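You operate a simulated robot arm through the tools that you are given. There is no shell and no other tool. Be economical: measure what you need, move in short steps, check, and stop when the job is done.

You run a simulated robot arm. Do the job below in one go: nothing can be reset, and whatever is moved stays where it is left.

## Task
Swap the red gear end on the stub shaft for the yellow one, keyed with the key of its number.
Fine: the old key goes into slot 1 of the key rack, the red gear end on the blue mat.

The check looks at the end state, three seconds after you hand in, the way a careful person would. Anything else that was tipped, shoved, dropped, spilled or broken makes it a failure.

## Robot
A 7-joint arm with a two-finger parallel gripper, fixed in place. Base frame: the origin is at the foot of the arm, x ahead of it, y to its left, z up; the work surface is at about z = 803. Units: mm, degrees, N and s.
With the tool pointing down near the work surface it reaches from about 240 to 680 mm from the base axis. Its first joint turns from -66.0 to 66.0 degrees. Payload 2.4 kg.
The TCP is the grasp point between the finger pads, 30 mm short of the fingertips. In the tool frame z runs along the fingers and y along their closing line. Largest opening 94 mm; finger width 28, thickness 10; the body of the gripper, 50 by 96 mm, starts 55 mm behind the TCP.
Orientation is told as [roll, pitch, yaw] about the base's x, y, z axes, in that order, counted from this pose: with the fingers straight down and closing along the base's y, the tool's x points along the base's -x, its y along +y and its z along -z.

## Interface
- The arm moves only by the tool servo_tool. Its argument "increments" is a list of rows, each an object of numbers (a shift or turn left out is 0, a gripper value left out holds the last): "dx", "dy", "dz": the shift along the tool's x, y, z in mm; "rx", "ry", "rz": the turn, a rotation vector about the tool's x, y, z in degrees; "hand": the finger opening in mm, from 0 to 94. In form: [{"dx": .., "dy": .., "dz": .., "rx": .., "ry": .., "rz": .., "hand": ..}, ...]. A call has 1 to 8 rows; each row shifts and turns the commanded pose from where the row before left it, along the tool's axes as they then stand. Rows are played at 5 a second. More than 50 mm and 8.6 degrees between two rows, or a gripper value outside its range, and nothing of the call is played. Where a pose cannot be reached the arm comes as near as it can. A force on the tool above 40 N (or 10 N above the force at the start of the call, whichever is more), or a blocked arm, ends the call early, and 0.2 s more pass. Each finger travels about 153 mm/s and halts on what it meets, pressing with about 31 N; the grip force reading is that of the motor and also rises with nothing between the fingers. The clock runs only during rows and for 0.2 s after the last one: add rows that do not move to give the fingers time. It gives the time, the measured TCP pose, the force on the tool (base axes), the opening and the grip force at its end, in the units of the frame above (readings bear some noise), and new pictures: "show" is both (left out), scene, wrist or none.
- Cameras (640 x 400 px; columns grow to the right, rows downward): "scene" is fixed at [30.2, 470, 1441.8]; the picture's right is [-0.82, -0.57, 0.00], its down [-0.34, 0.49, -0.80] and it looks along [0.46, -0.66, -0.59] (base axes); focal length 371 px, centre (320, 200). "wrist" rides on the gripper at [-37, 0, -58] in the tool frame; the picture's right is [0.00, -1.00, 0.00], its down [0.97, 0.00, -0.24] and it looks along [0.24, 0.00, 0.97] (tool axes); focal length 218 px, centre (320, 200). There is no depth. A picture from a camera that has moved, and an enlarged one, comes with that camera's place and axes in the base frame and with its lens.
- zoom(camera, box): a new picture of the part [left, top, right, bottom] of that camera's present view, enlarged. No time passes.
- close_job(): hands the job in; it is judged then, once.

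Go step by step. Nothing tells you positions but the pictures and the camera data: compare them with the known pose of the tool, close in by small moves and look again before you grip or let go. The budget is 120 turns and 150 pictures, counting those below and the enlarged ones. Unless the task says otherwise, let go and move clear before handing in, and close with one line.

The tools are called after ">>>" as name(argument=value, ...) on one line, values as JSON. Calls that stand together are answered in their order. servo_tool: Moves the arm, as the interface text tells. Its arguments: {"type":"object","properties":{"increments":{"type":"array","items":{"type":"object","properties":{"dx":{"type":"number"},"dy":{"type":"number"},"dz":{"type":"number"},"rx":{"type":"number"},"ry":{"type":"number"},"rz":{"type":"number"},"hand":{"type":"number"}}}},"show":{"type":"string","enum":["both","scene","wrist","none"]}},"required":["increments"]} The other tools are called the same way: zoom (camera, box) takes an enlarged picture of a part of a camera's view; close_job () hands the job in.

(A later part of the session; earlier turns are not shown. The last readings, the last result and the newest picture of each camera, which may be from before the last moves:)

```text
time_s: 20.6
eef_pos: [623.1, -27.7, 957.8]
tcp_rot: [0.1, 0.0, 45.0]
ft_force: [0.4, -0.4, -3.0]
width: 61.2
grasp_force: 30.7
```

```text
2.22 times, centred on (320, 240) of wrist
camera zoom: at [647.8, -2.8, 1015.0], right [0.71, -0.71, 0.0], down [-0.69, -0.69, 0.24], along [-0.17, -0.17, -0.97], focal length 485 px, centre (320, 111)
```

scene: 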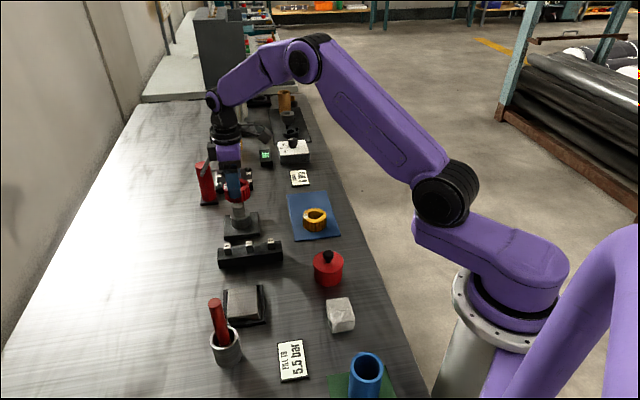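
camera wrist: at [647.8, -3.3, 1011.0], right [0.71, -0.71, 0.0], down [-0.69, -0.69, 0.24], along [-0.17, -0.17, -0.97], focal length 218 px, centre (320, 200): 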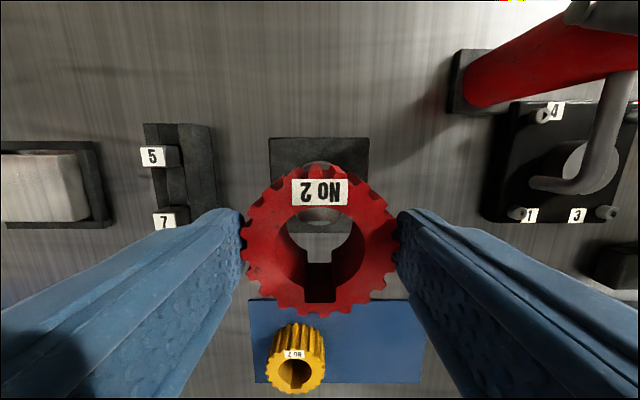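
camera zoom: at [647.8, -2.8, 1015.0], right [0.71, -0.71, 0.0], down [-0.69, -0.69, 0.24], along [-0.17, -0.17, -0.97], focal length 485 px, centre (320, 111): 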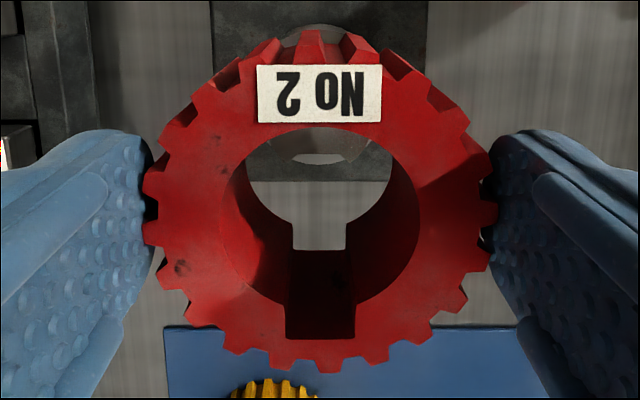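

The grip is stable. I'm carrying the red gear to the free end of the blue mat.

>>> servo_tool(increments=[{"dx": 12, "dy": -5}, {"dx": 27, "dy": -11}, {"dx": 30, "dy": -12.5}, {"dx": 35, "dy": -14.5}, {"dx": 35, "dy": -14.5}, {"dx": 30, "dy": -12.5}, {"dx": 20, "dy": -8}, {}], show="both")

```text
time_s: 22.4
eef_pos: [543.6, -216.2, 958.6]
tcp_rot: [-0.1, 0.0, 45.0]
ft_force: [0.1, 0.6, -4.0]
width: 61.1
grasp_force: 30.5
camera wrist: at [569.0, -192.0, 1015.8], right [0.71, -0.71, 0.0], down [-0.69, -0.69, 0.24], along [-0.17, -0.17, -0.97], focal length 218 px, centre (320, 200)
```

scene: 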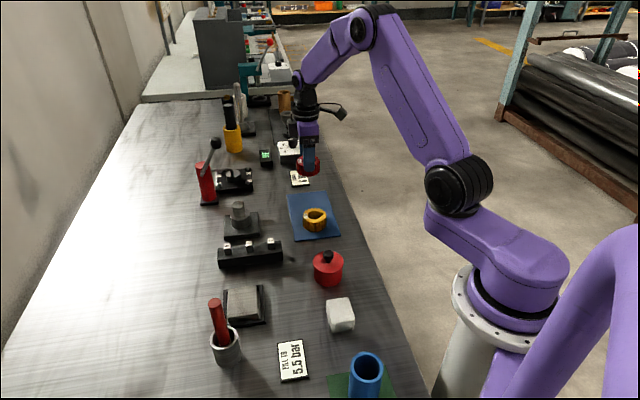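
wrist: 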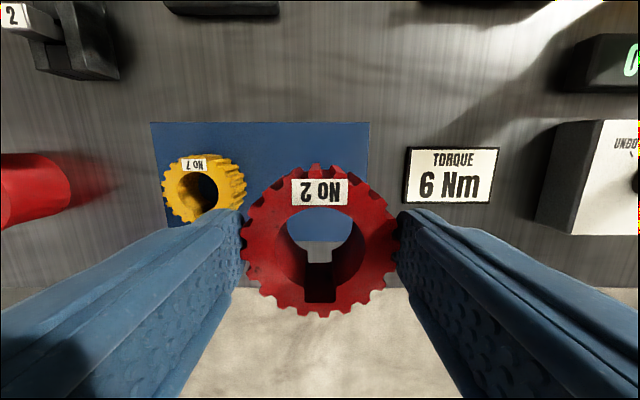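

It's well placed over the free half of the mat. I'm descending.

>>> servo_tool(increments=[{"dz": 15}, {"dz": 20}, {"dz": 20}, {"dz": 18}, {"dz": 12}, {}], show="both")

>>> zoom(camera="scene", box=[270, 160, 350, 250])

```text
time_s: 23.8
eef_pos: [543.5, -215.9, 871.4]
tcp_rot: [0.1, 0.0, 45.0]
ft_force: [0.4, 0.2, -3.6]
width: 61.4
grasp_force: 31.2
camera wrist: at [568.8, -191.2, 928.9], right [0.71, -0.71, 0.0], down [-0.69, -0.69, 0.24], along [-0.17, -0.17, -0.97], focal length 218 px, centre (320, 200)
```

scene: 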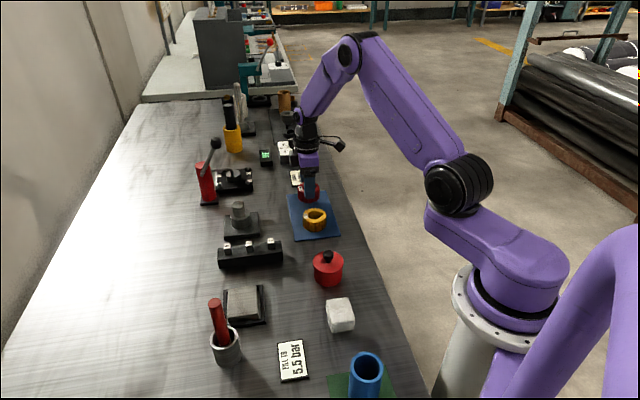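
wrist: 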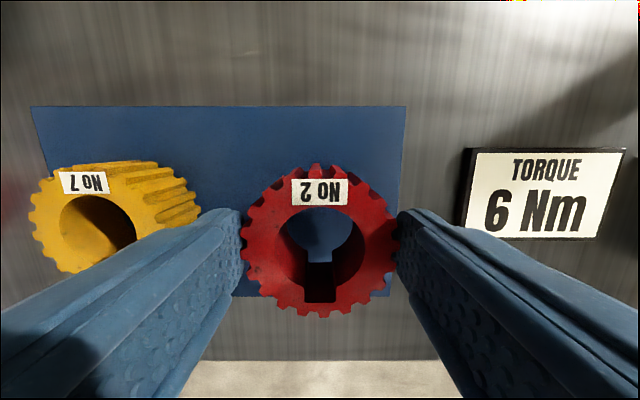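

```text
4.44 times, centred on (310, 205) of scene
camera zoom: at [30.2, 470.0, 1441.8], right [-0.82, -0.57, 0.0], down [-0.34, 0.49, -0.8], along [0.46, -0.66, -0.59], focal length 1650 px, centre (364, 178)
```

zoom: 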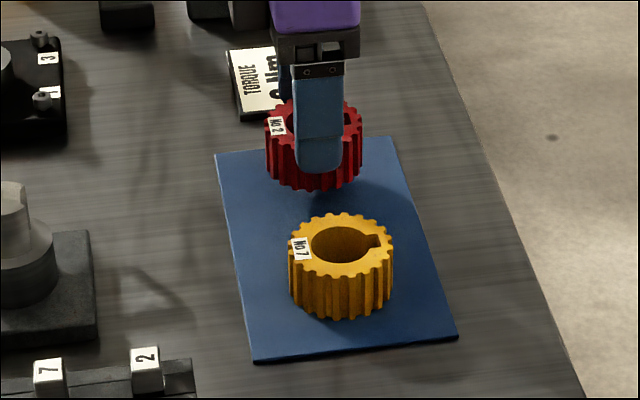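

There are about 12–16 mm to go. I'm lowering slowly until contact.

>>> servo_tool(increments=[{"dz": 4}, {"dz": 3}, {"dz": 2}, {"dz": 1.5}, {}], show="none")

>>> zoom(camera="scene", box=[270, 160, 350, 250])

```text
time_s: 25.0
eef_pos: [545.2, -216.7, 861.3]
tcp_rot: [0.0, 0.0, 45.1]
ft_force: [0.2, 1.0, -3.3]
width: 61.2
grasp_force: 30.9
```

```text
4.44 times, centred on (310, 205) of scene
camera zoom: at [30.2, 470.0, 1441.8], right [-0.82, -0.57, 0.0], down [-0.34, 0.49, -0.8], along [0.46, -0.66, -0.59], focal length 1650 px, centre (364, 178)
```

zoom: 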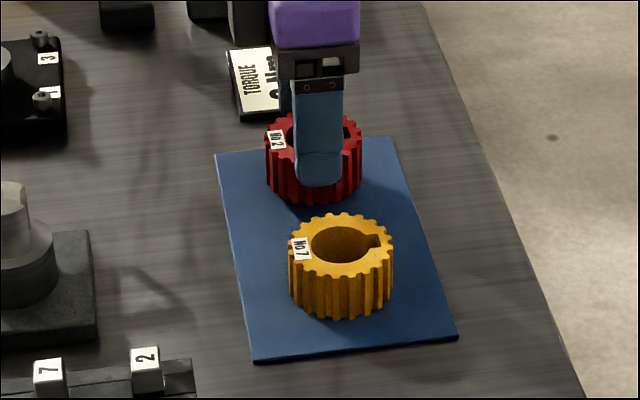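

>>> servo_tool(increments=[{"dz": 1.5}, {"dz": 1.5}, {"dz": 1.5}, {}], show="none")

```text
time_s: 26.0
eef_pos: [544.6, -215.1, 857.5]
tcp_rot: [-0.1, 0.0, 45.0]
ft_force: [0.1, -0.3, -4.6]
width: 61.3
grasp_force: 31.0
```

The weight is still on the tool, so it isn't down yet. I'm continuing in small steps.

>>> servo_tool(increments=[{"dz": 1.5}, {"dz": 1.5}, {"dz": 1.5}, {}], show="none")

>>> zoom(camera="scene", box=[290, 170, 340, 220])

```text
time_s: 27.0
eef_pos: [545.9, -216.7, 854.8]
tcp_rot: [-0.1, 0.0, 45.0]
ft_force: [-8.9, 4.0, 21.9]
width: 61.3
grasp_force: 31.5
```

```text
8.00 times, centred on (315, 195) of scene
camera zoom: at [29.6, 470.3, 1441.7], right [-0.82, -0.57, 0.0], down [-0.34, 0.49, -0.8], along [0.46, -0.66, -0.59], focal length 2969 px, centre (360, 240)
```

zoom: 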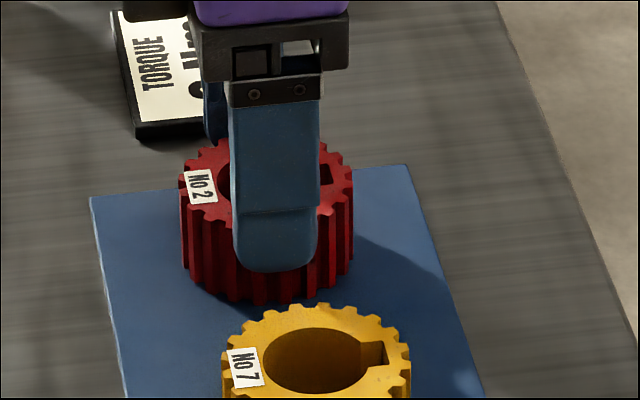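

It's down on the mat with firm contact. I'll ease up slightly, open and rise.

>>> servo_tool(increments=[{"dz": -1.5}, {"hand": 74}, {}, {"dz": -20}, {"dz": -40}, {"dz": -40}, {}], show="both")

```text
time_s: 28.6
eef_pos: [543.8, -215.3, 956.3]
tcp_rot: [0.0, -0.1, 45.0]
ft_force: [-0.4, -0.7, 0.4]
width: 73.9
grasp_force: 0.0
camera wrist: at [570.0, -190.5, 1013.3], right [0.71, -0.71, 0.0], down [-0.69, -0.69, 0.24], along [-0.17, -0.17, -0.97], focal length 218 px, centre (320, 200)
```

scene: 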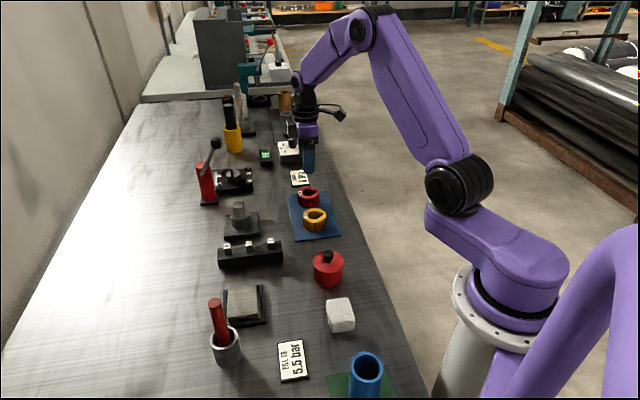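
wrist: 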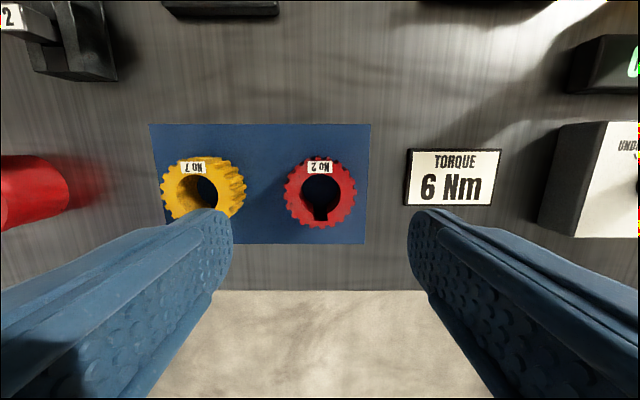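

The red gear is upright on the mat. I'm moving over the yellow gear.

>>> servo_tool(increments=[{"dy": 30}, {"dy": 40}, {"dy": 30, "hand": 80}, {}, {}], show="wrist")

>>> zoom(camera="wrist", box=[260, 130, 380, 250])

>>> zoom(camera="scene", box=[270, 170, 350, 250])

```text
time_s: 29.8
eef_pos: [474.9, -144.2, 954.4]
tcp_rot: [-0.1, 0.0, 45.0]
ft_force: [-0.2, 0.8, 0.0]
width: 79.8
grasp_force: 0.1
camera wrist: at [498.7, -119.6, 1011.2], right [0.71, -0.71, 0.0], down [-0.69, -0.69, 0.24], along [-0.17, -0.17, -0.97], focal length 218 px, centre (320, 200)
```

wrist: 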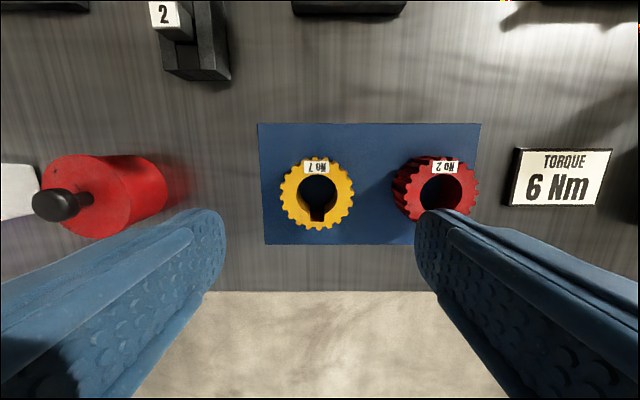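

```text
3.33 times, centred on (320, 190) of wrist
camera zoom: at [498.7, -119.6, 1011.2], right [0.71, -0.71, 0.0], down [-0.69, -0.69, 0.24], along [-0.17, -0.17, -0.97], focal length 728 px, centre (320, 233)
```

zoom: 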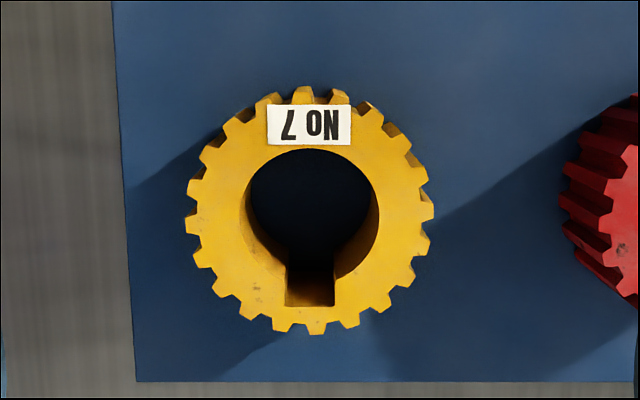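

```text
5.00 times, centred on (310, 210) of scene
camera zoom: at [30.2, 470.0, 1441.8], right [-0.82, -0.57, 0.0], down [-0.34, 0.49, -0.8], along [0.46, -0.66, -0.59], focal length 1856 px, centre (370, 150)
```

zoom: 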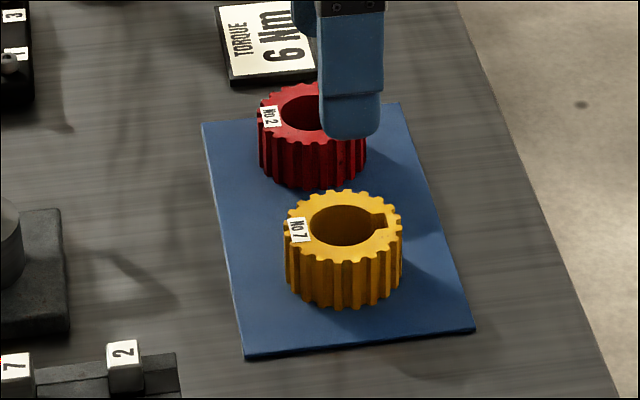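

The yellow gear's orientation is within 1–2° of what I need. I'm centring and descending with a 74 mm opening to stay clear of the red gear.

>>> servo_tool(increments=[{"dy": 1.7, "dx": 1, "dz": 20, "hand": 74}, {"dz": 25}, {"dz": 25}, {}], show="wrist")

>>> zoom(camera="scene", box=[270, 170, 350, 250])

```text
time_s: 30.8
eef_pos: [473.0, -142.6, 884.4]
tcp_rot: [0.0, -0.1, 45.0]
ft_force: [-0.2, -0.2, -0.7]
width: 74.0
grasp_force: 0.0
camera wrist: at [497.5, -118.0, 941.7], right [0.71, -0.71, 0.0], down [-0.69, -0.69, 0.24], along [-0.17, -0.17, -0.97], focal length 218 px, centre (320, 200)
```

wrist: 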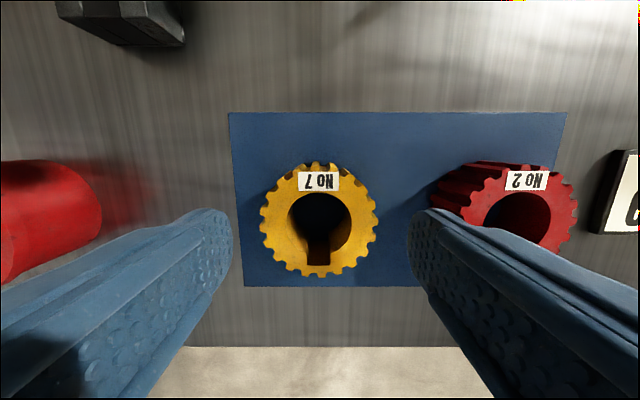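

```text
5.00 times, centred on (310, 210) of scene
camera zoom: at [30.2, 470.0, 1441.8], right [-0.82, -0.57, 0.0], down [-0.34, 0.49, -0.8], along [0.46, -0.66, -0.59], focal length 1856 px, centre (370, 150)
```

zoom: 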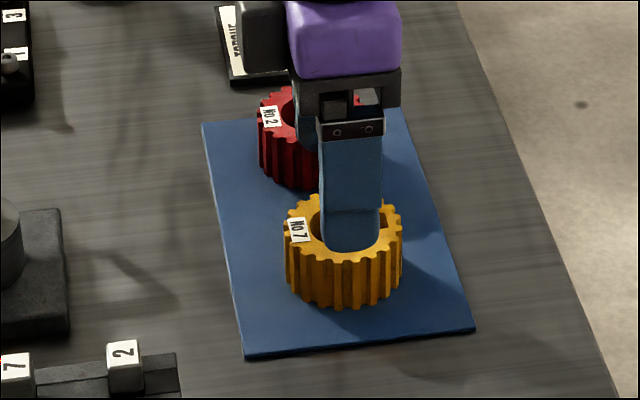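

I'm making a small correction and then the final descent to tips just above the mat.

>>> servo_tool(increments=[{"dy": 0.6, "dx": 2, "dz": 15}, {"dz": 18}, {"dz": 9}, {}], show="wrist")

>>> zoom(camera="scene", box=[270, 170, 350, 250])

```text
time_s: 31.8
eef_pos: [471.6, -144.7, 842.4]
tcp_rot: [-0.1, 0.0, 45.1]
ft_force: [-0.3, 0.1, -0.1]
width: 73.8
grasp_force: 0.0
camera wrist: at [495.3, -119.5, 899.3], right [0.71, -0.71, 0.0], down [-0.69, -0.69, 0.24], along [-0.17, -0.17, -0.97], focal length 218 px, centre (320, 200)
```

wrist: 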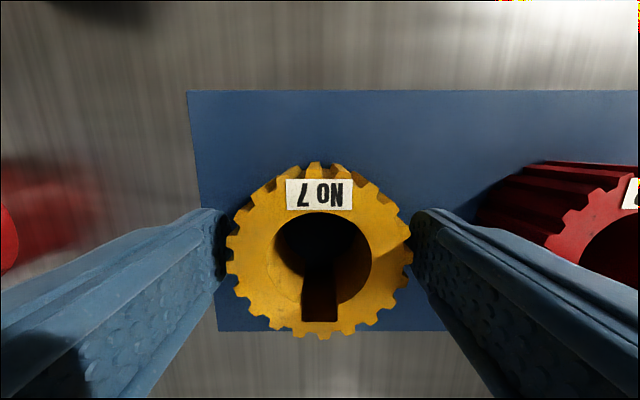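

```text
5.00 times, centred on (310, 210) of scene
camera zoom: at [30.2, 470.0, 1441.8], right [-0.82, -0.57, 0.0], down [-0.34, 0.49, -0.8], along [0.46, -0.66, -0.59], focal length 1856 px, centre (370, 150)
```

zoom: 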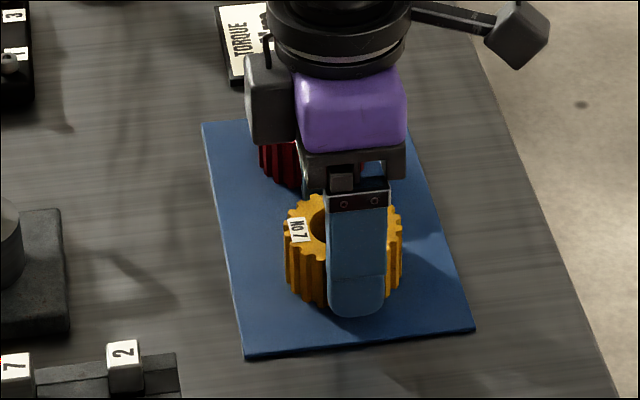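

It's well placed. I'm gripping and lifting slightly.

>>> servo_tool(increments=[{"hand": 50}, {}, {}, {"dz": -5}, {"dz": -10}, {"dz": -15}, {}], show="wrist")

>>> zoom(camera="scene", box=[270, 170, 350, 250])

```text
time_s: 33.4
eef_pos: [469.4, -146.8, 872.5]
tcp_rot: [0.1, 0.0, 45.1]
ft_force: [0.0, -0.1, -3.0]
width: 61.0
grasp_force: 30.9
camera wrist: at [494.4, -120.6, 929.6], right [0.71, -0.71, 0.0], down [-0.69, -0.69, 0.24], along [-0.17, -0.17, -0.97], focal length 218 px, centre (320, 200)
```

wrist: 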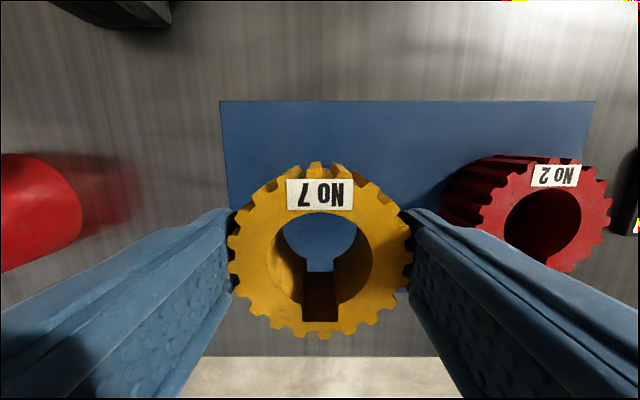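

```text
5.00 times, centred on (310, 210) of scene
camera zoom: at [30.2, 470.0, 1441.8], right [-0.82, -0.57, 0.0], down [-0.34, 0.49, -0.8], along [0.46, -0.66, -0.59], focal length 1856 px, centre (370, 150)
```

zoom: 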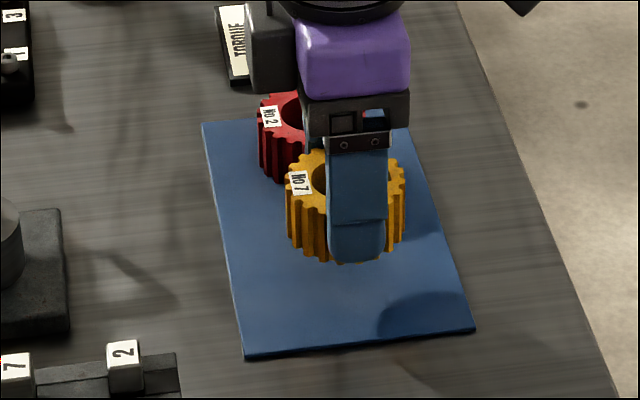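

The yellow gear is held firmly with no slip. I'm checking its keyway angle, then rising.

>>> servo_tool(increments=[{"dz": -25}, {"dz": -30}, {"dz": -30}, {"dz": -20}, {}], show="none")

>>> zoom(camera="wrist", box=[220, 150, 420, 350])

```text
time_s: 34.6
eef_pos: [471.2, -144.1, 977.6]
tcp_rot: [0.0, 0.0, 45.1]
ft_force: [0.6, -0.2, -3.4]
width: 61.4
grasp_force: 31.0
```

```text
2.00 times, centred on (320, 250) of wrist
camera zoom: at [494.7, -119.2, 1035.5], right [0.71, -0.71, 0.0], down [-0.69, -0.69, 0.24], along [-0.17, -0.17, -0.97], focal length 436 px, centre (320, 100)
```

zoom: 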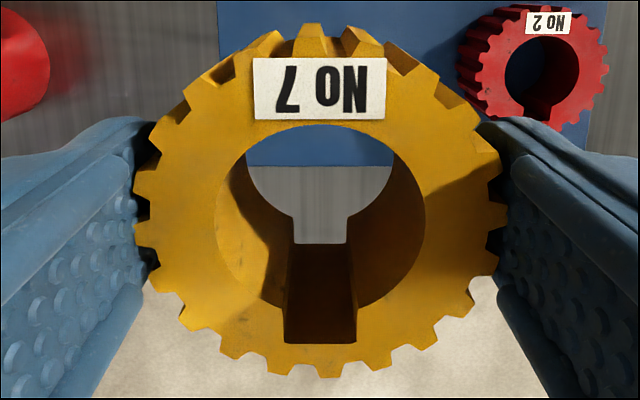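

The keyway is aligned with the gripper axes. I'm returning to above the shaft by reversing the commanded offsets.

>>> servo_tool(increments=[{"dx": -12, "dy": -2}, {"dx": -27, "dy": -4}, {"dx": -36, "dy": -5}, {"dx": -40, "dy": -5}, {"dx": -36, "dy": -4.3}, {"dx": -27, "dy": -3}, {"dx": -14, "dy": -1}, {}], show="both")

>>> zoom(camera="wrist", box=[220, 150, 420, 350])

>>> zoom(camera="scene", box=[200, 140, 280, 240])

```text
time_s: 36.4
eef_pos: [623.0, -25.2, 977.9]
tcp_rot: [0.0, 0.0, 45.0]
ft_force: [-0.3, -0.7, -3.7]
width: 61.3
grasp_force: 31.3
camera wrist: at [646.9, -0.3, 1035.6], right [0.71, -0.71, 0.0], down [-0.69, -0.69, 0.24], along [-0.17, -0.17, -0.97], focal length 218 px, centre (320, 200)
```

scene: 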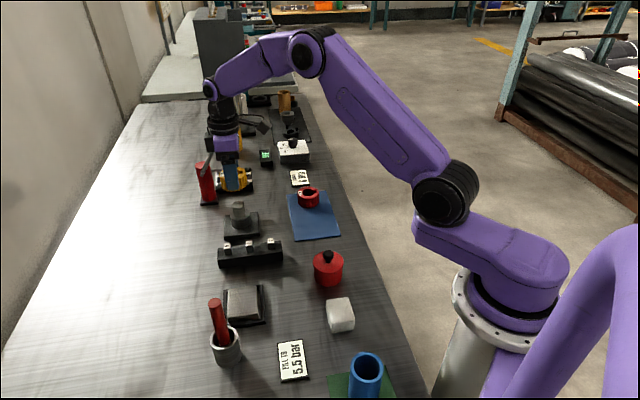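
wrist: 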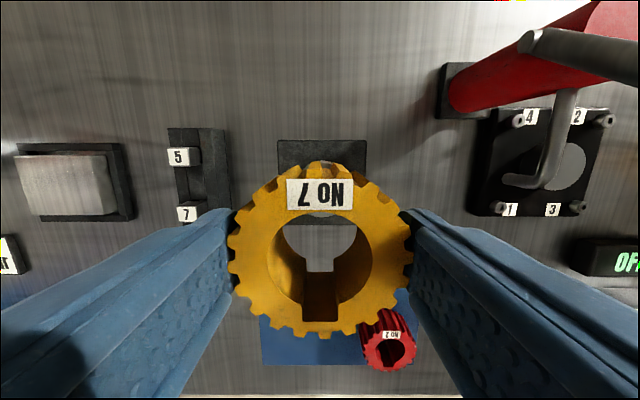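

```text
2.00 times, centred on (320, 250) of wrist
camera zoom: at [646.9, -0.3, 1035.6], right [0.71, -0.71, 0.0], down [-0.69, -0.69, 0.24], along [-0.17, -0.17, -0.97], focal length 436 px, centre (320, 100)
```

zoom: 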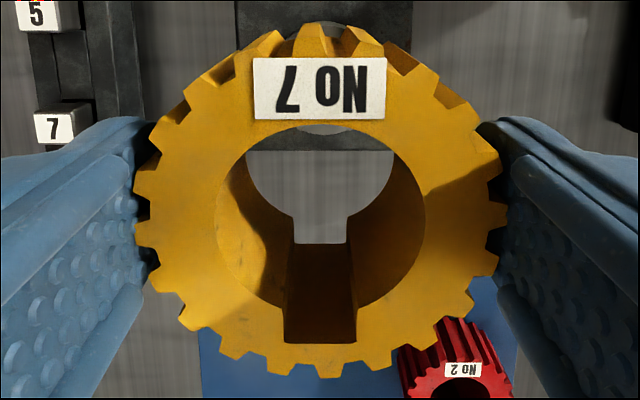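

```text
4.00 times, centred on (240, 190) of scene
camera zoom: at [30.2, 470.0, 1441.8], right [-0.82, -0.57, 0.0], down [-0.34, 0.49, -0.8], along [0.46, -0.66, -0.59], focal length 1484 px, centre (640, 240)
```

zoom: 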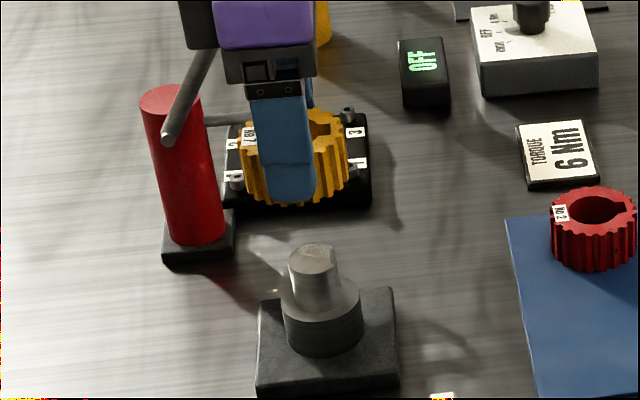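

I'm lowering to get a close view of the shaft through the bore.

>>> servo_tool(increments=[{"dz": 15}, {"dz": 20}, {"dz": 10}, {}], show="wrist")

>>> zoom(camera="wrist", box=[220, 150, 420, 350])

>>> zoom(camera="scene", box=[215, 160, 265, 240])

```text
time_s: 37.4
eef_pos: [621.6, -28.1, 933.4]
tcp_rot: [0.0, 0.1, 44.9]
ft_force: [-0.5, 0.9, -3.8]
width: 61.0
grasp_force: 30.8
camera wrist: at [646.7, -2.0, 989.4], right [0.71, -0.71, 0.0], down [-0.69, -0.69, 0.24], along [-0.17, -0.17, -0.97], focal length 218 px, centre (320, 200)
```

wrist: 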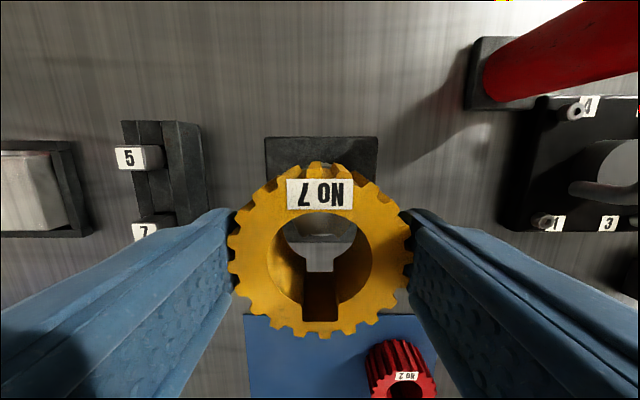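

```text
2.00 times, centred on (320, 250) of wrist
camera zoom: at [646.7, -2.0, 989.4], right [0.71, -0.71, 0.0], down [-0.69, -0.69, 0.24], along [-0.17, -0.17, -0.97], focal length 436 px, centre (320, 100)
```

zoom: 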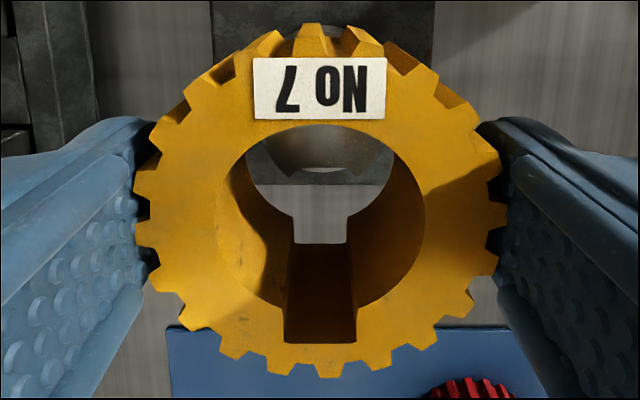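

```text
5.00 times, centred on (240, 200) of scene
camera zoom: at [30.2, 470.0, 1441.8], right [-0.82, -0.57, 0.0], down [-0.34, 0.49, -0.8], along [0.46, -0.66, -0.59], focal length 1856 px, centre (720, 200)
```

zoom: 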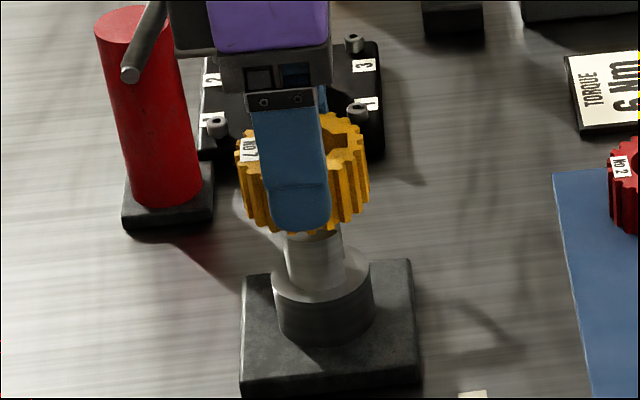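

I'm measuring the block edges precisely to fine-align against the red-gear reference.

>>> servo_tool(increments=[{}, {}], show="none")

>>> zoom(camera="wrist", box=[250, 120, 390, 190])

>>> zoom(camera="wrist", box=[270, 200, 370, 260])

```text
time_s: 38.0
eef_pos: [622.8, -27.5, 932.7]
tcp_rot: [0.1, 0.0, 45.0]
ft_force: [0.5, -0.3, -3.3]
width: 61.1
grasp_force: 31.0
```

```text
4.57 times, centred on (320, 155) of wrist
camera zoom: at [646.7, -2.0, 989.7], right [0.71, -0.71, 0.0], down [-0.69, -0.69, 0.24], along [-0.17, -0.17, -0.97], focal length 998 px, centre (320, 406)
```

zoom: 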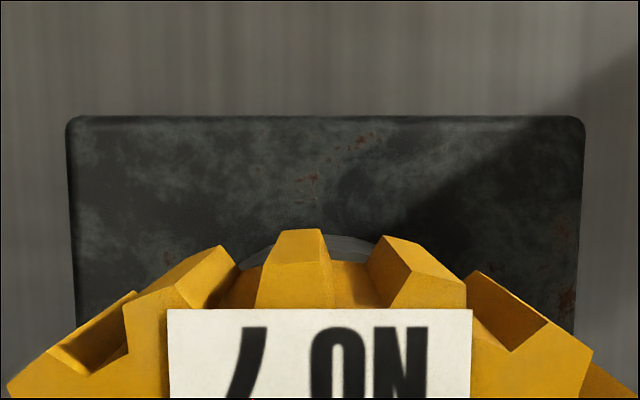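

```text
6.40 times, centred on (320, 230) of wrist
camera zoom: at [646.7, -2.0, 989.7], right [0.71, -0.71, 0.0], down [-0.69, -0.69, 0.24], along [-0.17, -0.17, -0.97], focal length 1397 px, centre (320, 8)
```

zoom: 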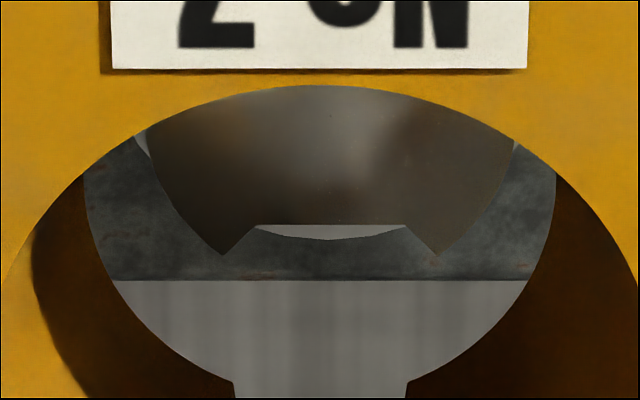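

The view through the bore shows the shaft keyway. It needs about 0.8 mm to the right and almost no change in depth. I'm lowering to just above the shaft top.

>>> servo_tool(increments=[{"dy": -0.8, "dx": -0.3, "dz": 7}, {"dz": 6}, {}, {}], show="none")

>>> zoom(camera="wrist", box=[270, 200, 370, 260])

>>> zoom(camera="scene", box=[215, 160, 265, 240])

```text
time_s: 39.0
eef_pos: [624.0, -25.9, 920.3]
tcp_rot: [0.0, 0.0, 45.0]
ft_force: [0.4, 0.2, -3.5]
width: 61.2
grasp_force: 30.6
```

```text
6.40 times, centred on (320, 230) of wrist
camera zoom: at [648.0, -1.9, 976.6], right [0.71, -0.71, 0.0], down [-0.69, -0.69, 0.24], along [-0.17, -0.17, -0.97], focal length 1397 px, centre (320, 8)
```

zoom: 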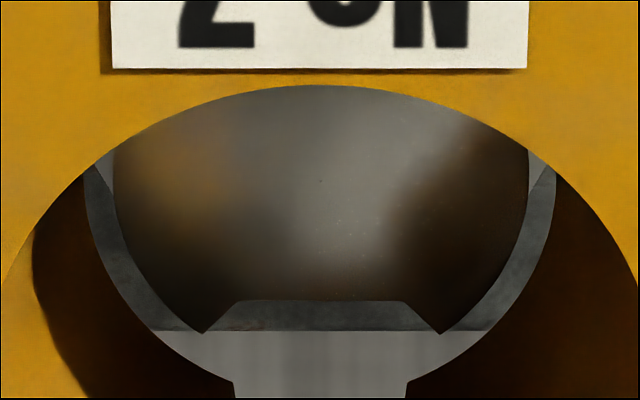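

```text
5.00 times, centred on (240, 200) of scene
camera zoom: at [30.2, 470.0, 1441.8], right [-0.82, -0.57, 0.0], down [-0.34, 0.49, -0.8], along [0.46, -0.66, -0.59], focal length 1856 px, centre (720, 200)
```

zoom: 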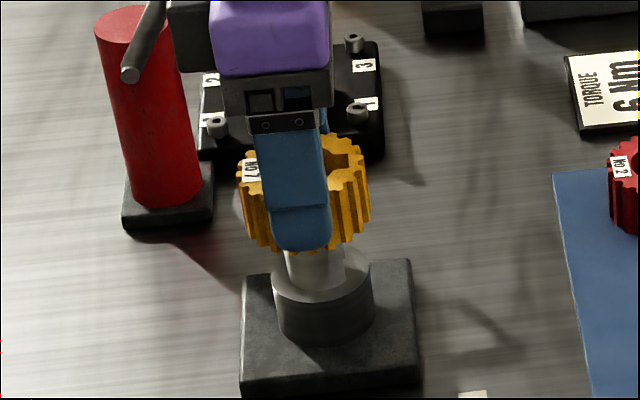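

It's almost aligned. I'm shifting 0.8 mm nearer, going down 5 mm and rechecking.

>>> servo_tool(increments=[{"dx": 0.8, "dz": 4}, {}, {}], show="none")

>>> zoom(camera="wrist", box=[260, 200, 380, 280])

```text
time_s: 39.8
eef_pos: [621.2, -27.6, 915.3]
tcp_rot: [0.0, 0.0, 45.1]
ft_force: [-0.2, 0.1, -4.0]
width: 61.4
grasp_force: 30.9
```

```text
5.00 times, centred on (320, 240) of wrist
camera zoom: at [647.4, -2.5, 972.6], right [0.71, -0.71, 0.0], down [-0.69, -0.69, 0.24], along [-0.17, -0.17, -0.97], focal length 1091 px, centre (320, 0)
```

zoom: 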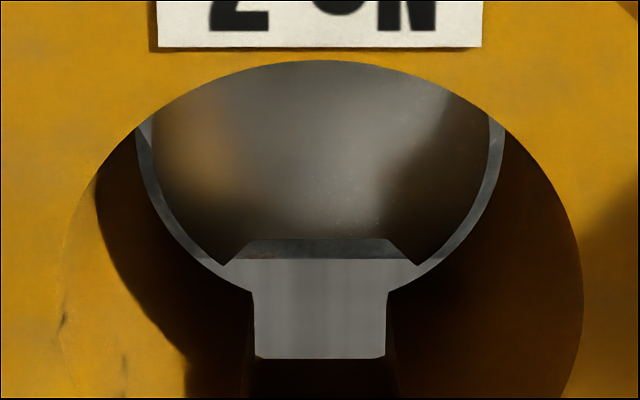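

It looks concentric, with an even gap around the shaft. I'm lowering onto the shaft.

>>> servo_tool(increments=[{"dz": 3}, {"dz": 3}, {"dz": 3}, {}], show="none")

>>> zoom(camera="wrist", box=[260, 200, 380, 280])

```text
time_s: 40.8
eef_pos: [623.8, -27.7, 906.6]
tcp_rot: [0.0, -0.1, 45.1]
ft_force: [0.3, 0.3, -4.6]
width: 61.0
grasp_force: 31.3
```

```text
5.00 times, centred on (320, 240) of wrist
camera zoom: at [648.3, -3.2, 963.9], right [0.71, -0.71, 0.0], down [-0.69, -0.69, 0.24], along [-0.17, -0.17, -0.97], focal length 1091 px, centre (320, 0)
```

zoom: 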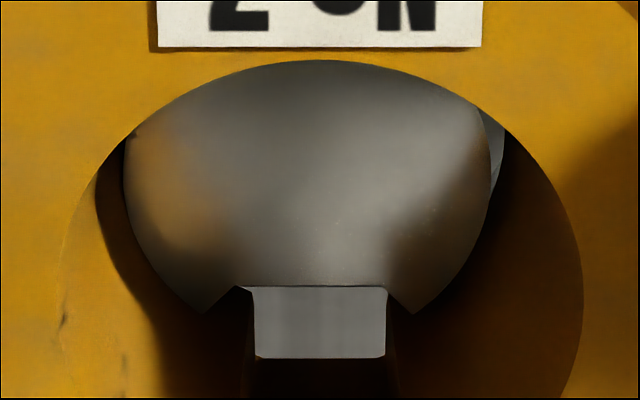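

The gear has entered the shaft but sits about 1 mm to the right. I'm nudging left and continuing.

>>> servo_tool(increments=[{"dy": 0.9}, {"dz": 3}, {"dz": 3}, {"dz": 2}, {}], show="none")

>>> zoom(camera="wrist", box=[260, 200, 380, 300])

```text
time_s: 42.0
eef_pos: [623.4, -26.9, 898.7]
tcp_rot: [0.0, 0.0, 45.0]
ft_force: [0.0, -0.3, -4.1]
width: 61.1
grasp_force: 30.7
```

```text
4.00 times, centred on (320, 250) of wrist
camera zoom: at [647.8, -2.5, 956.0], right [0.71, -0.71, 0.0], down [-0.69, -0.69, 0.24], along [-0.17, -0.17, -0.97], focal length 873 px, centre (320, 0)
```

zoom: 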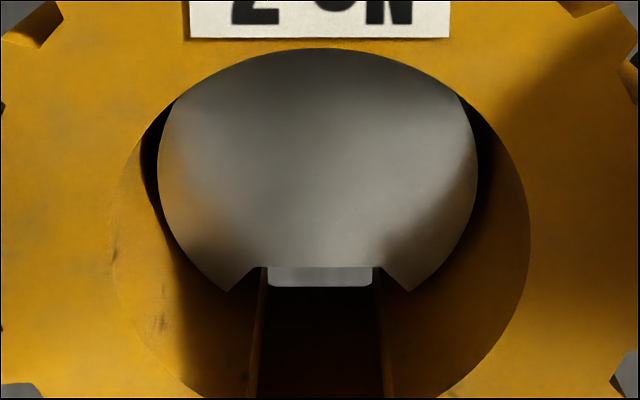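

It's centred and continues down without resistance.

>>> servo_tool(increments=[{"dy": 0.2, "dx": 0.3, "dz": 3}, {"dz": 3}, {"dz": 2.5}, {"dz": 1.5}, {}], show="none")

>>> zoom(camera="scene", box=[215, 170, 265, 240])

>>> zoom(camera="wrist", box=[260, 200, 380, 320])

```text
time_s: 43.2
eef_pos: [622.6, -27.2, 888.9]
tcp_rot: [0.0, -0.1, 44.9]
ft_force: [0.6, -0.2, -2.4]
width: 61.0
grasp_force: 31.0
```

```text
5.71 times, centred on (240, 205) of scene
camera zoom: at [30.2, 470.0, 1441.8], right [-0.82, -0.57, 0.0], down [-0.34, 0.49, -0.8], along [0.46, -0.66, -0.59], focal length 2121 px, centre (777, 171)
```

zoom: 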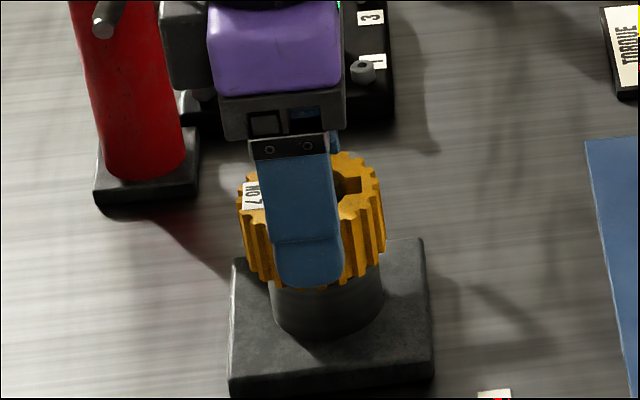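

```text
3.33 times, centred on (320, 260) of wrist
camera zoom: at [647.6, -1.9, 945.5], right [0.71, -0.71, 0.0], down [-0.69, -0.69, 0.24], along [-0.17, -0.17, -0.97], focal length 728 px, centre (320, 0)
```

zoom: 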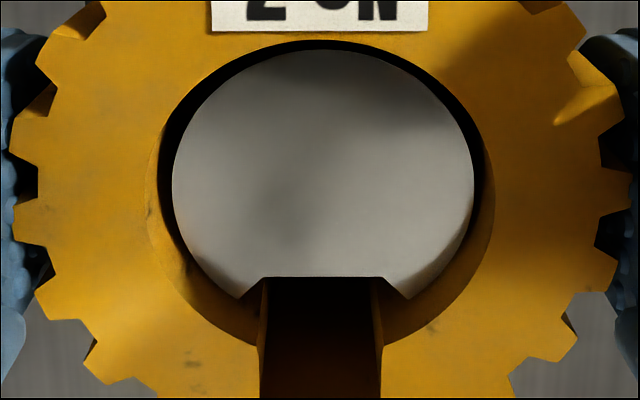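

Only a few mm remain, so I'm easing down to contact.

>>> servo_tool(increments=[{"dz": 1.5}, {"dz": 1.5}, {"dz": 1}, {}], show="none")

```text
time_s: 44.2
eef_pos: [623.2, -27.2, 883.7]
tcp_rot: [0.0, 0.0, 45.1]
ft_force: [1.1, -0.7, -2.0]
width: 61.1
grasp_force: 31.3
```

>>> servo_tool(increments=[{"dz": 1.2}, {"dz": 1.2}, {"dz": 1}, {}], show="none")

>>> zoom(camera="wrist", box=[260, 200, 380, 320])

```text
time_s: 45.2
eef_pos: [625.2, -27.5, 882.7]
tcp_rot: [-0.2, -0.2, 45.0]
ft_force: [-5.3, 2.2, 29.6]
width: 61.2
grasp_force: 31.5
```

```text
3.33 times, centred on (320, 260) of wrist
camera zoom: at [648.1, -1.6, 939.9], right [0.71, -0.71, 0.0], down [-0.69, -0.69, 0.24], along [-0.16, -0.17, -0.97], focal length 728 px, centre (320, 0)
```

zoom: 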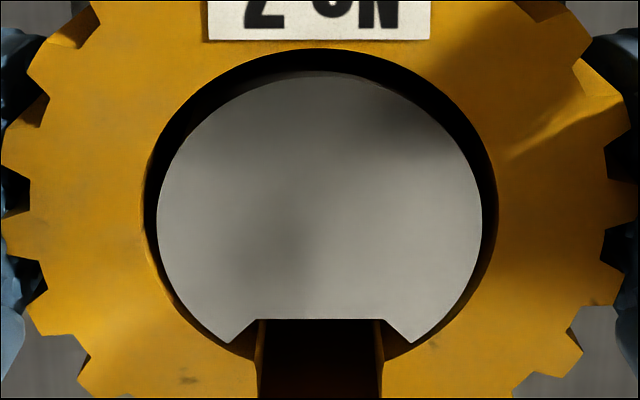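

It's seated on the hub with the keyways aligned. I'll ease up, release and rise.

>>> servo_tool(increments=[{"dz": -1.5}, {"hand": 76}, {}, {"dz": -20}, {"dz": -40}, {"dz": -30}, {}], show="wrist")

>>> zoom(camera="wrist", box=[250, 120, 390, 260])

>>> zoom(camera="scene", box=[205, 170, 345, 270])

```text
time_s: 46.8
eef_pos: [624.2, -28.0, 973.5]
tcp_rot: [0.0, 0.1, 45.0]
ft_force: [-0.5, 0.6, 0.0]
width: 76.3
grasp_force: 0.1
camera wrist: at [648.1, -2.6, 1031.0], right [0.71, -0.71, 0.0], down [-0.69, -0.69, 0.24], along [-0.17, -0.17, -0.97], focal length 218 px, centre (320, 200)
```

wrist: 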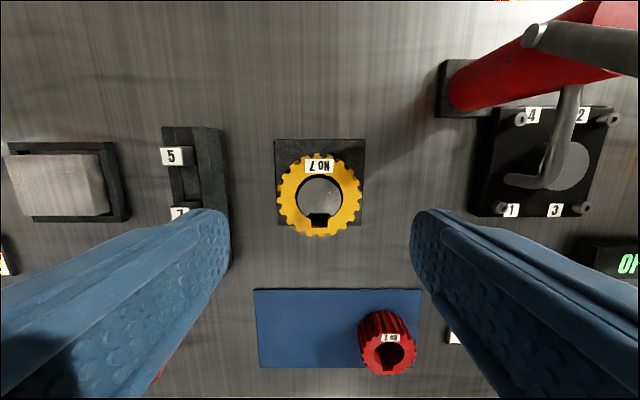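

```text
2.86 times, centred on (320, 190) of wrist
camera zoom: at [648.1, -2.6, 1031.0], right [0.71, -0.71, 0.0], down [-0.69, -0.69, 0.24], along [-0.17, -0.17, -0.97], focal length 624 px, centre (320, 229)
```

zoom: 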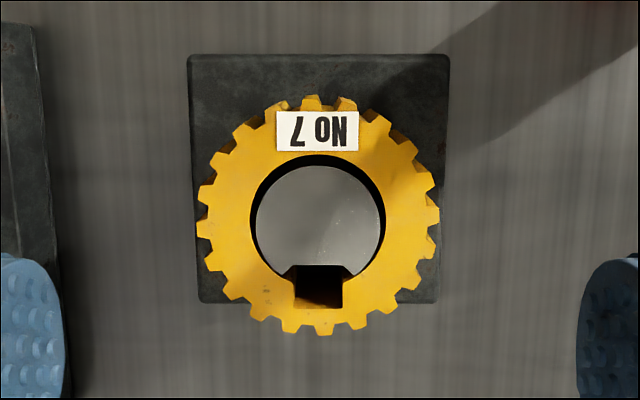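

```text
4.00 times, centred on (275, 220) of scene
camera zoom: at [30.2, 470.0, 1441.8], right [-0.82, -0.57, 0.0], down [-0.34, 0.49, -0.8], along [0.46, -0.66, -0.59], focal length 1484 px, centre (500, 120)
```

zoom: 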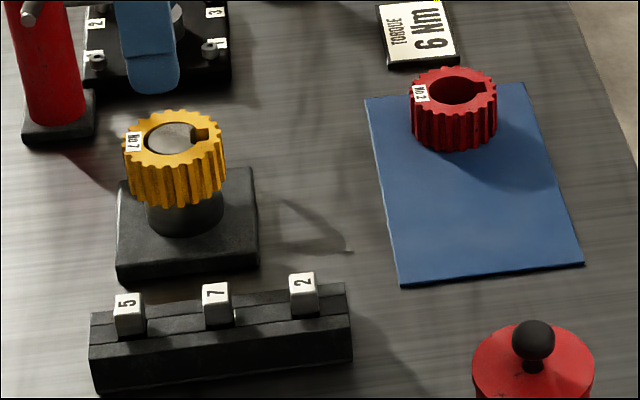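

The yellow gear is on but pushed about 1.3 mm toward the label side, which tightens the keyway. I'll re-grip it, drag it 1.3 mm toward the keyway side and release.

>>> servo_tool(increments=[{"dz": 30}, {"dz": 35}, {"dz": 23}, {"hand": 50}, {}, {}, {"dx": 1.4}, {}], show="none")

>>> zoom(camera="wrist", box=[240, 180, 400, 340])

```text
time_s: 48.6
eef_pos: [623.0, -27.3, 885.4]
tcp_rot: [0.0, -0.1, 45.0]
ft_force: [2.5, 0.9, 5.5]
width: 61.3
grasp_force: 30.9
```

```text
2.50 times, centred on (320, 260) of wrist
camera zoom: at [646.8, -3.1, 943.6], right [0.71, -0.71, 0.0], down [-0.69, -0.69, 0.24], along [-0.17, -0.17, -0.97], focal length 546 px, centre (320, 50)
```

zoom: 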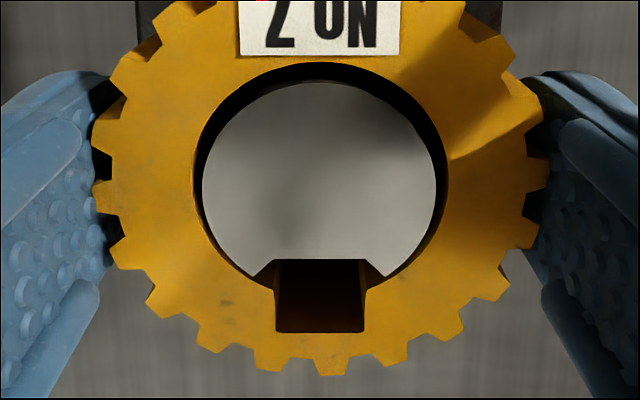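

It's still offset, so I'm dragging another 1.4 mm.

>>> servo_tool(increments=[{"dx": 0.8}, {"dx": 0.6}, {}, {}], show="none")

>>> zoom(camera="wrist", box=[240, 180, 400, 340])

```text
time_s: 49.6
eef_pos: [621.3, -29.5, 886.6]
tcp_rot: [-0.1, -0.1, 45.0]
ft_force: [5.7, 2.9, 11.7]
width: 61.3
grasp_force: 31.1
```

```text
2.50 times, centred on (320, 260) of wrist
camera zoom: at [645.5, -3.6, 943.5], right [0.71, -0.71, 0.0], down [-0.69, -0.69, 0.24], along [-0.17, -0.17, -0.97], focal length 546 px, centre (320, 50)
```

zoom: 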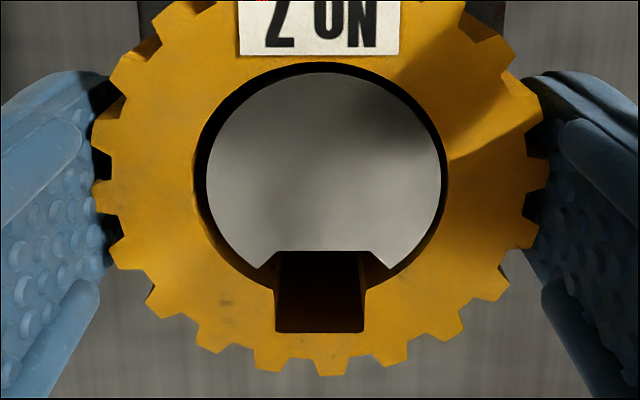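

It's now centred on the shaft. I'm releasing and rising.

>>> servo_tool(increments=[{"hand": 64}, {"hand": 76}, {}, {"dz": -20}, {"dz": -40}, {"dz": -30}, {}], show="none")

>>> zoom(camera="wrist", box=[250, 120, 390, 260])

>>> zoom(camera="wrist", box=[140, 110, 260, 260])

```text
time_s: 51.2
eef_pos: [620.1, -33.1, 975.7]
tcp_rot: [0.1, -0.1, 45.0]
ft_force: [-0.6, -0.6, 0.9]
width: 76.2
grasp_force: 0.2
```

```text
2.86 times, centred on (320, 190) of wrist
camera zoom: at [644.8, -6.2, 1033.4], right [0.71, -0.71, 0.0], down [-0.69, -0.69, 0.24], along [-0.17, -0.17, -0.97], focal length 624 px, centre (320, 229)
```

zoom: 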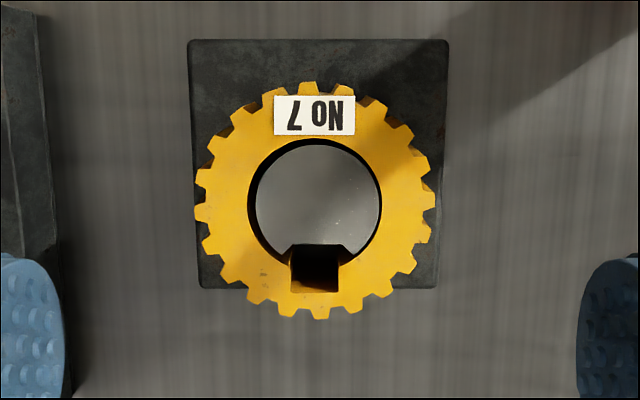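

```text
2.67 times, centred on (200, 185) of wrist
camera zoom: at [644.8, -6.2, 1033.4], right [0.71, -0.71, 0.0], down [-0.69, -0.69, 0.24], along [-0.17, -0.17, -0.97], focal length 582 px, centre (640, 240)
```

zoom: 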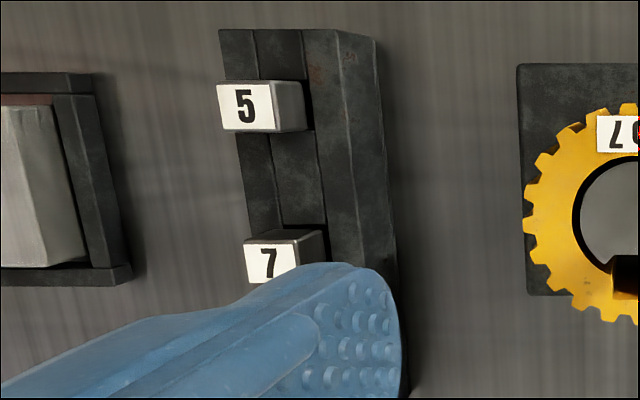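

The gear is in place. Now I'm moving over key 7 on the rack.

>>> servo_tool(increments=[{"dx": 4, "dy": 30}, {"dx": 5, "dy": 35}, {"dx": 5, "dy": 35, "hand": 34}, {"dx": 3.5, "dy": 21.4}, {"dz": 30}, {"dz": 25}, {}, {}], show="wrist")

>>> zoom(camera="wrist", box=[260, 140, 380, 290])

```text
time_s: 53.0
eef_pos: [523.3, 42.3, 919.1]
tcp_rot: [0.0, 0.0, 45.1]
ft_force: [0.4, -0.4, -0.1]
width: 34.0
grasp_force: 0.0
camera wrist: at [546.5, 67.6, 976.2], right [0.71, -0.71, 0.0], down [-0.69, -0.69, 0.24], along [-0.17, -0.17, -0.97], focal length 218 px, centre (320, 200)
```

wrist: 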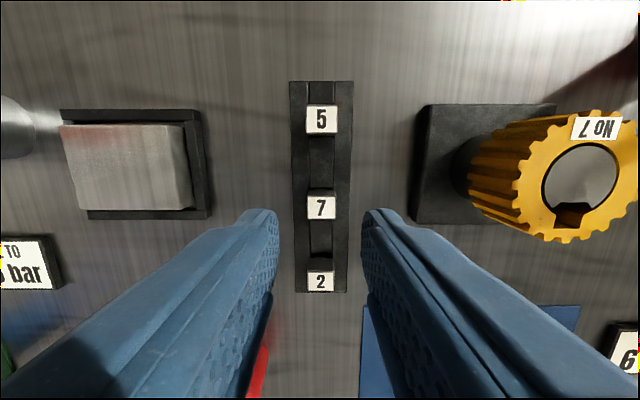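

```text
2.67 times, centred on (320, 215) of wrist
camera zoom: at [546.5, 67.6, 976.2], right [0.71, -0.71, 0.0], down [-0.69, -0.69, 0.24], along [-0.17, -0.17, -0.97], focal length 582 px, centre (320, 160)
```

zoom: 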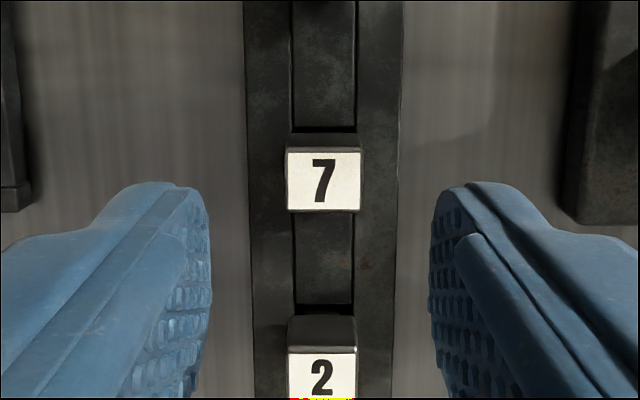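

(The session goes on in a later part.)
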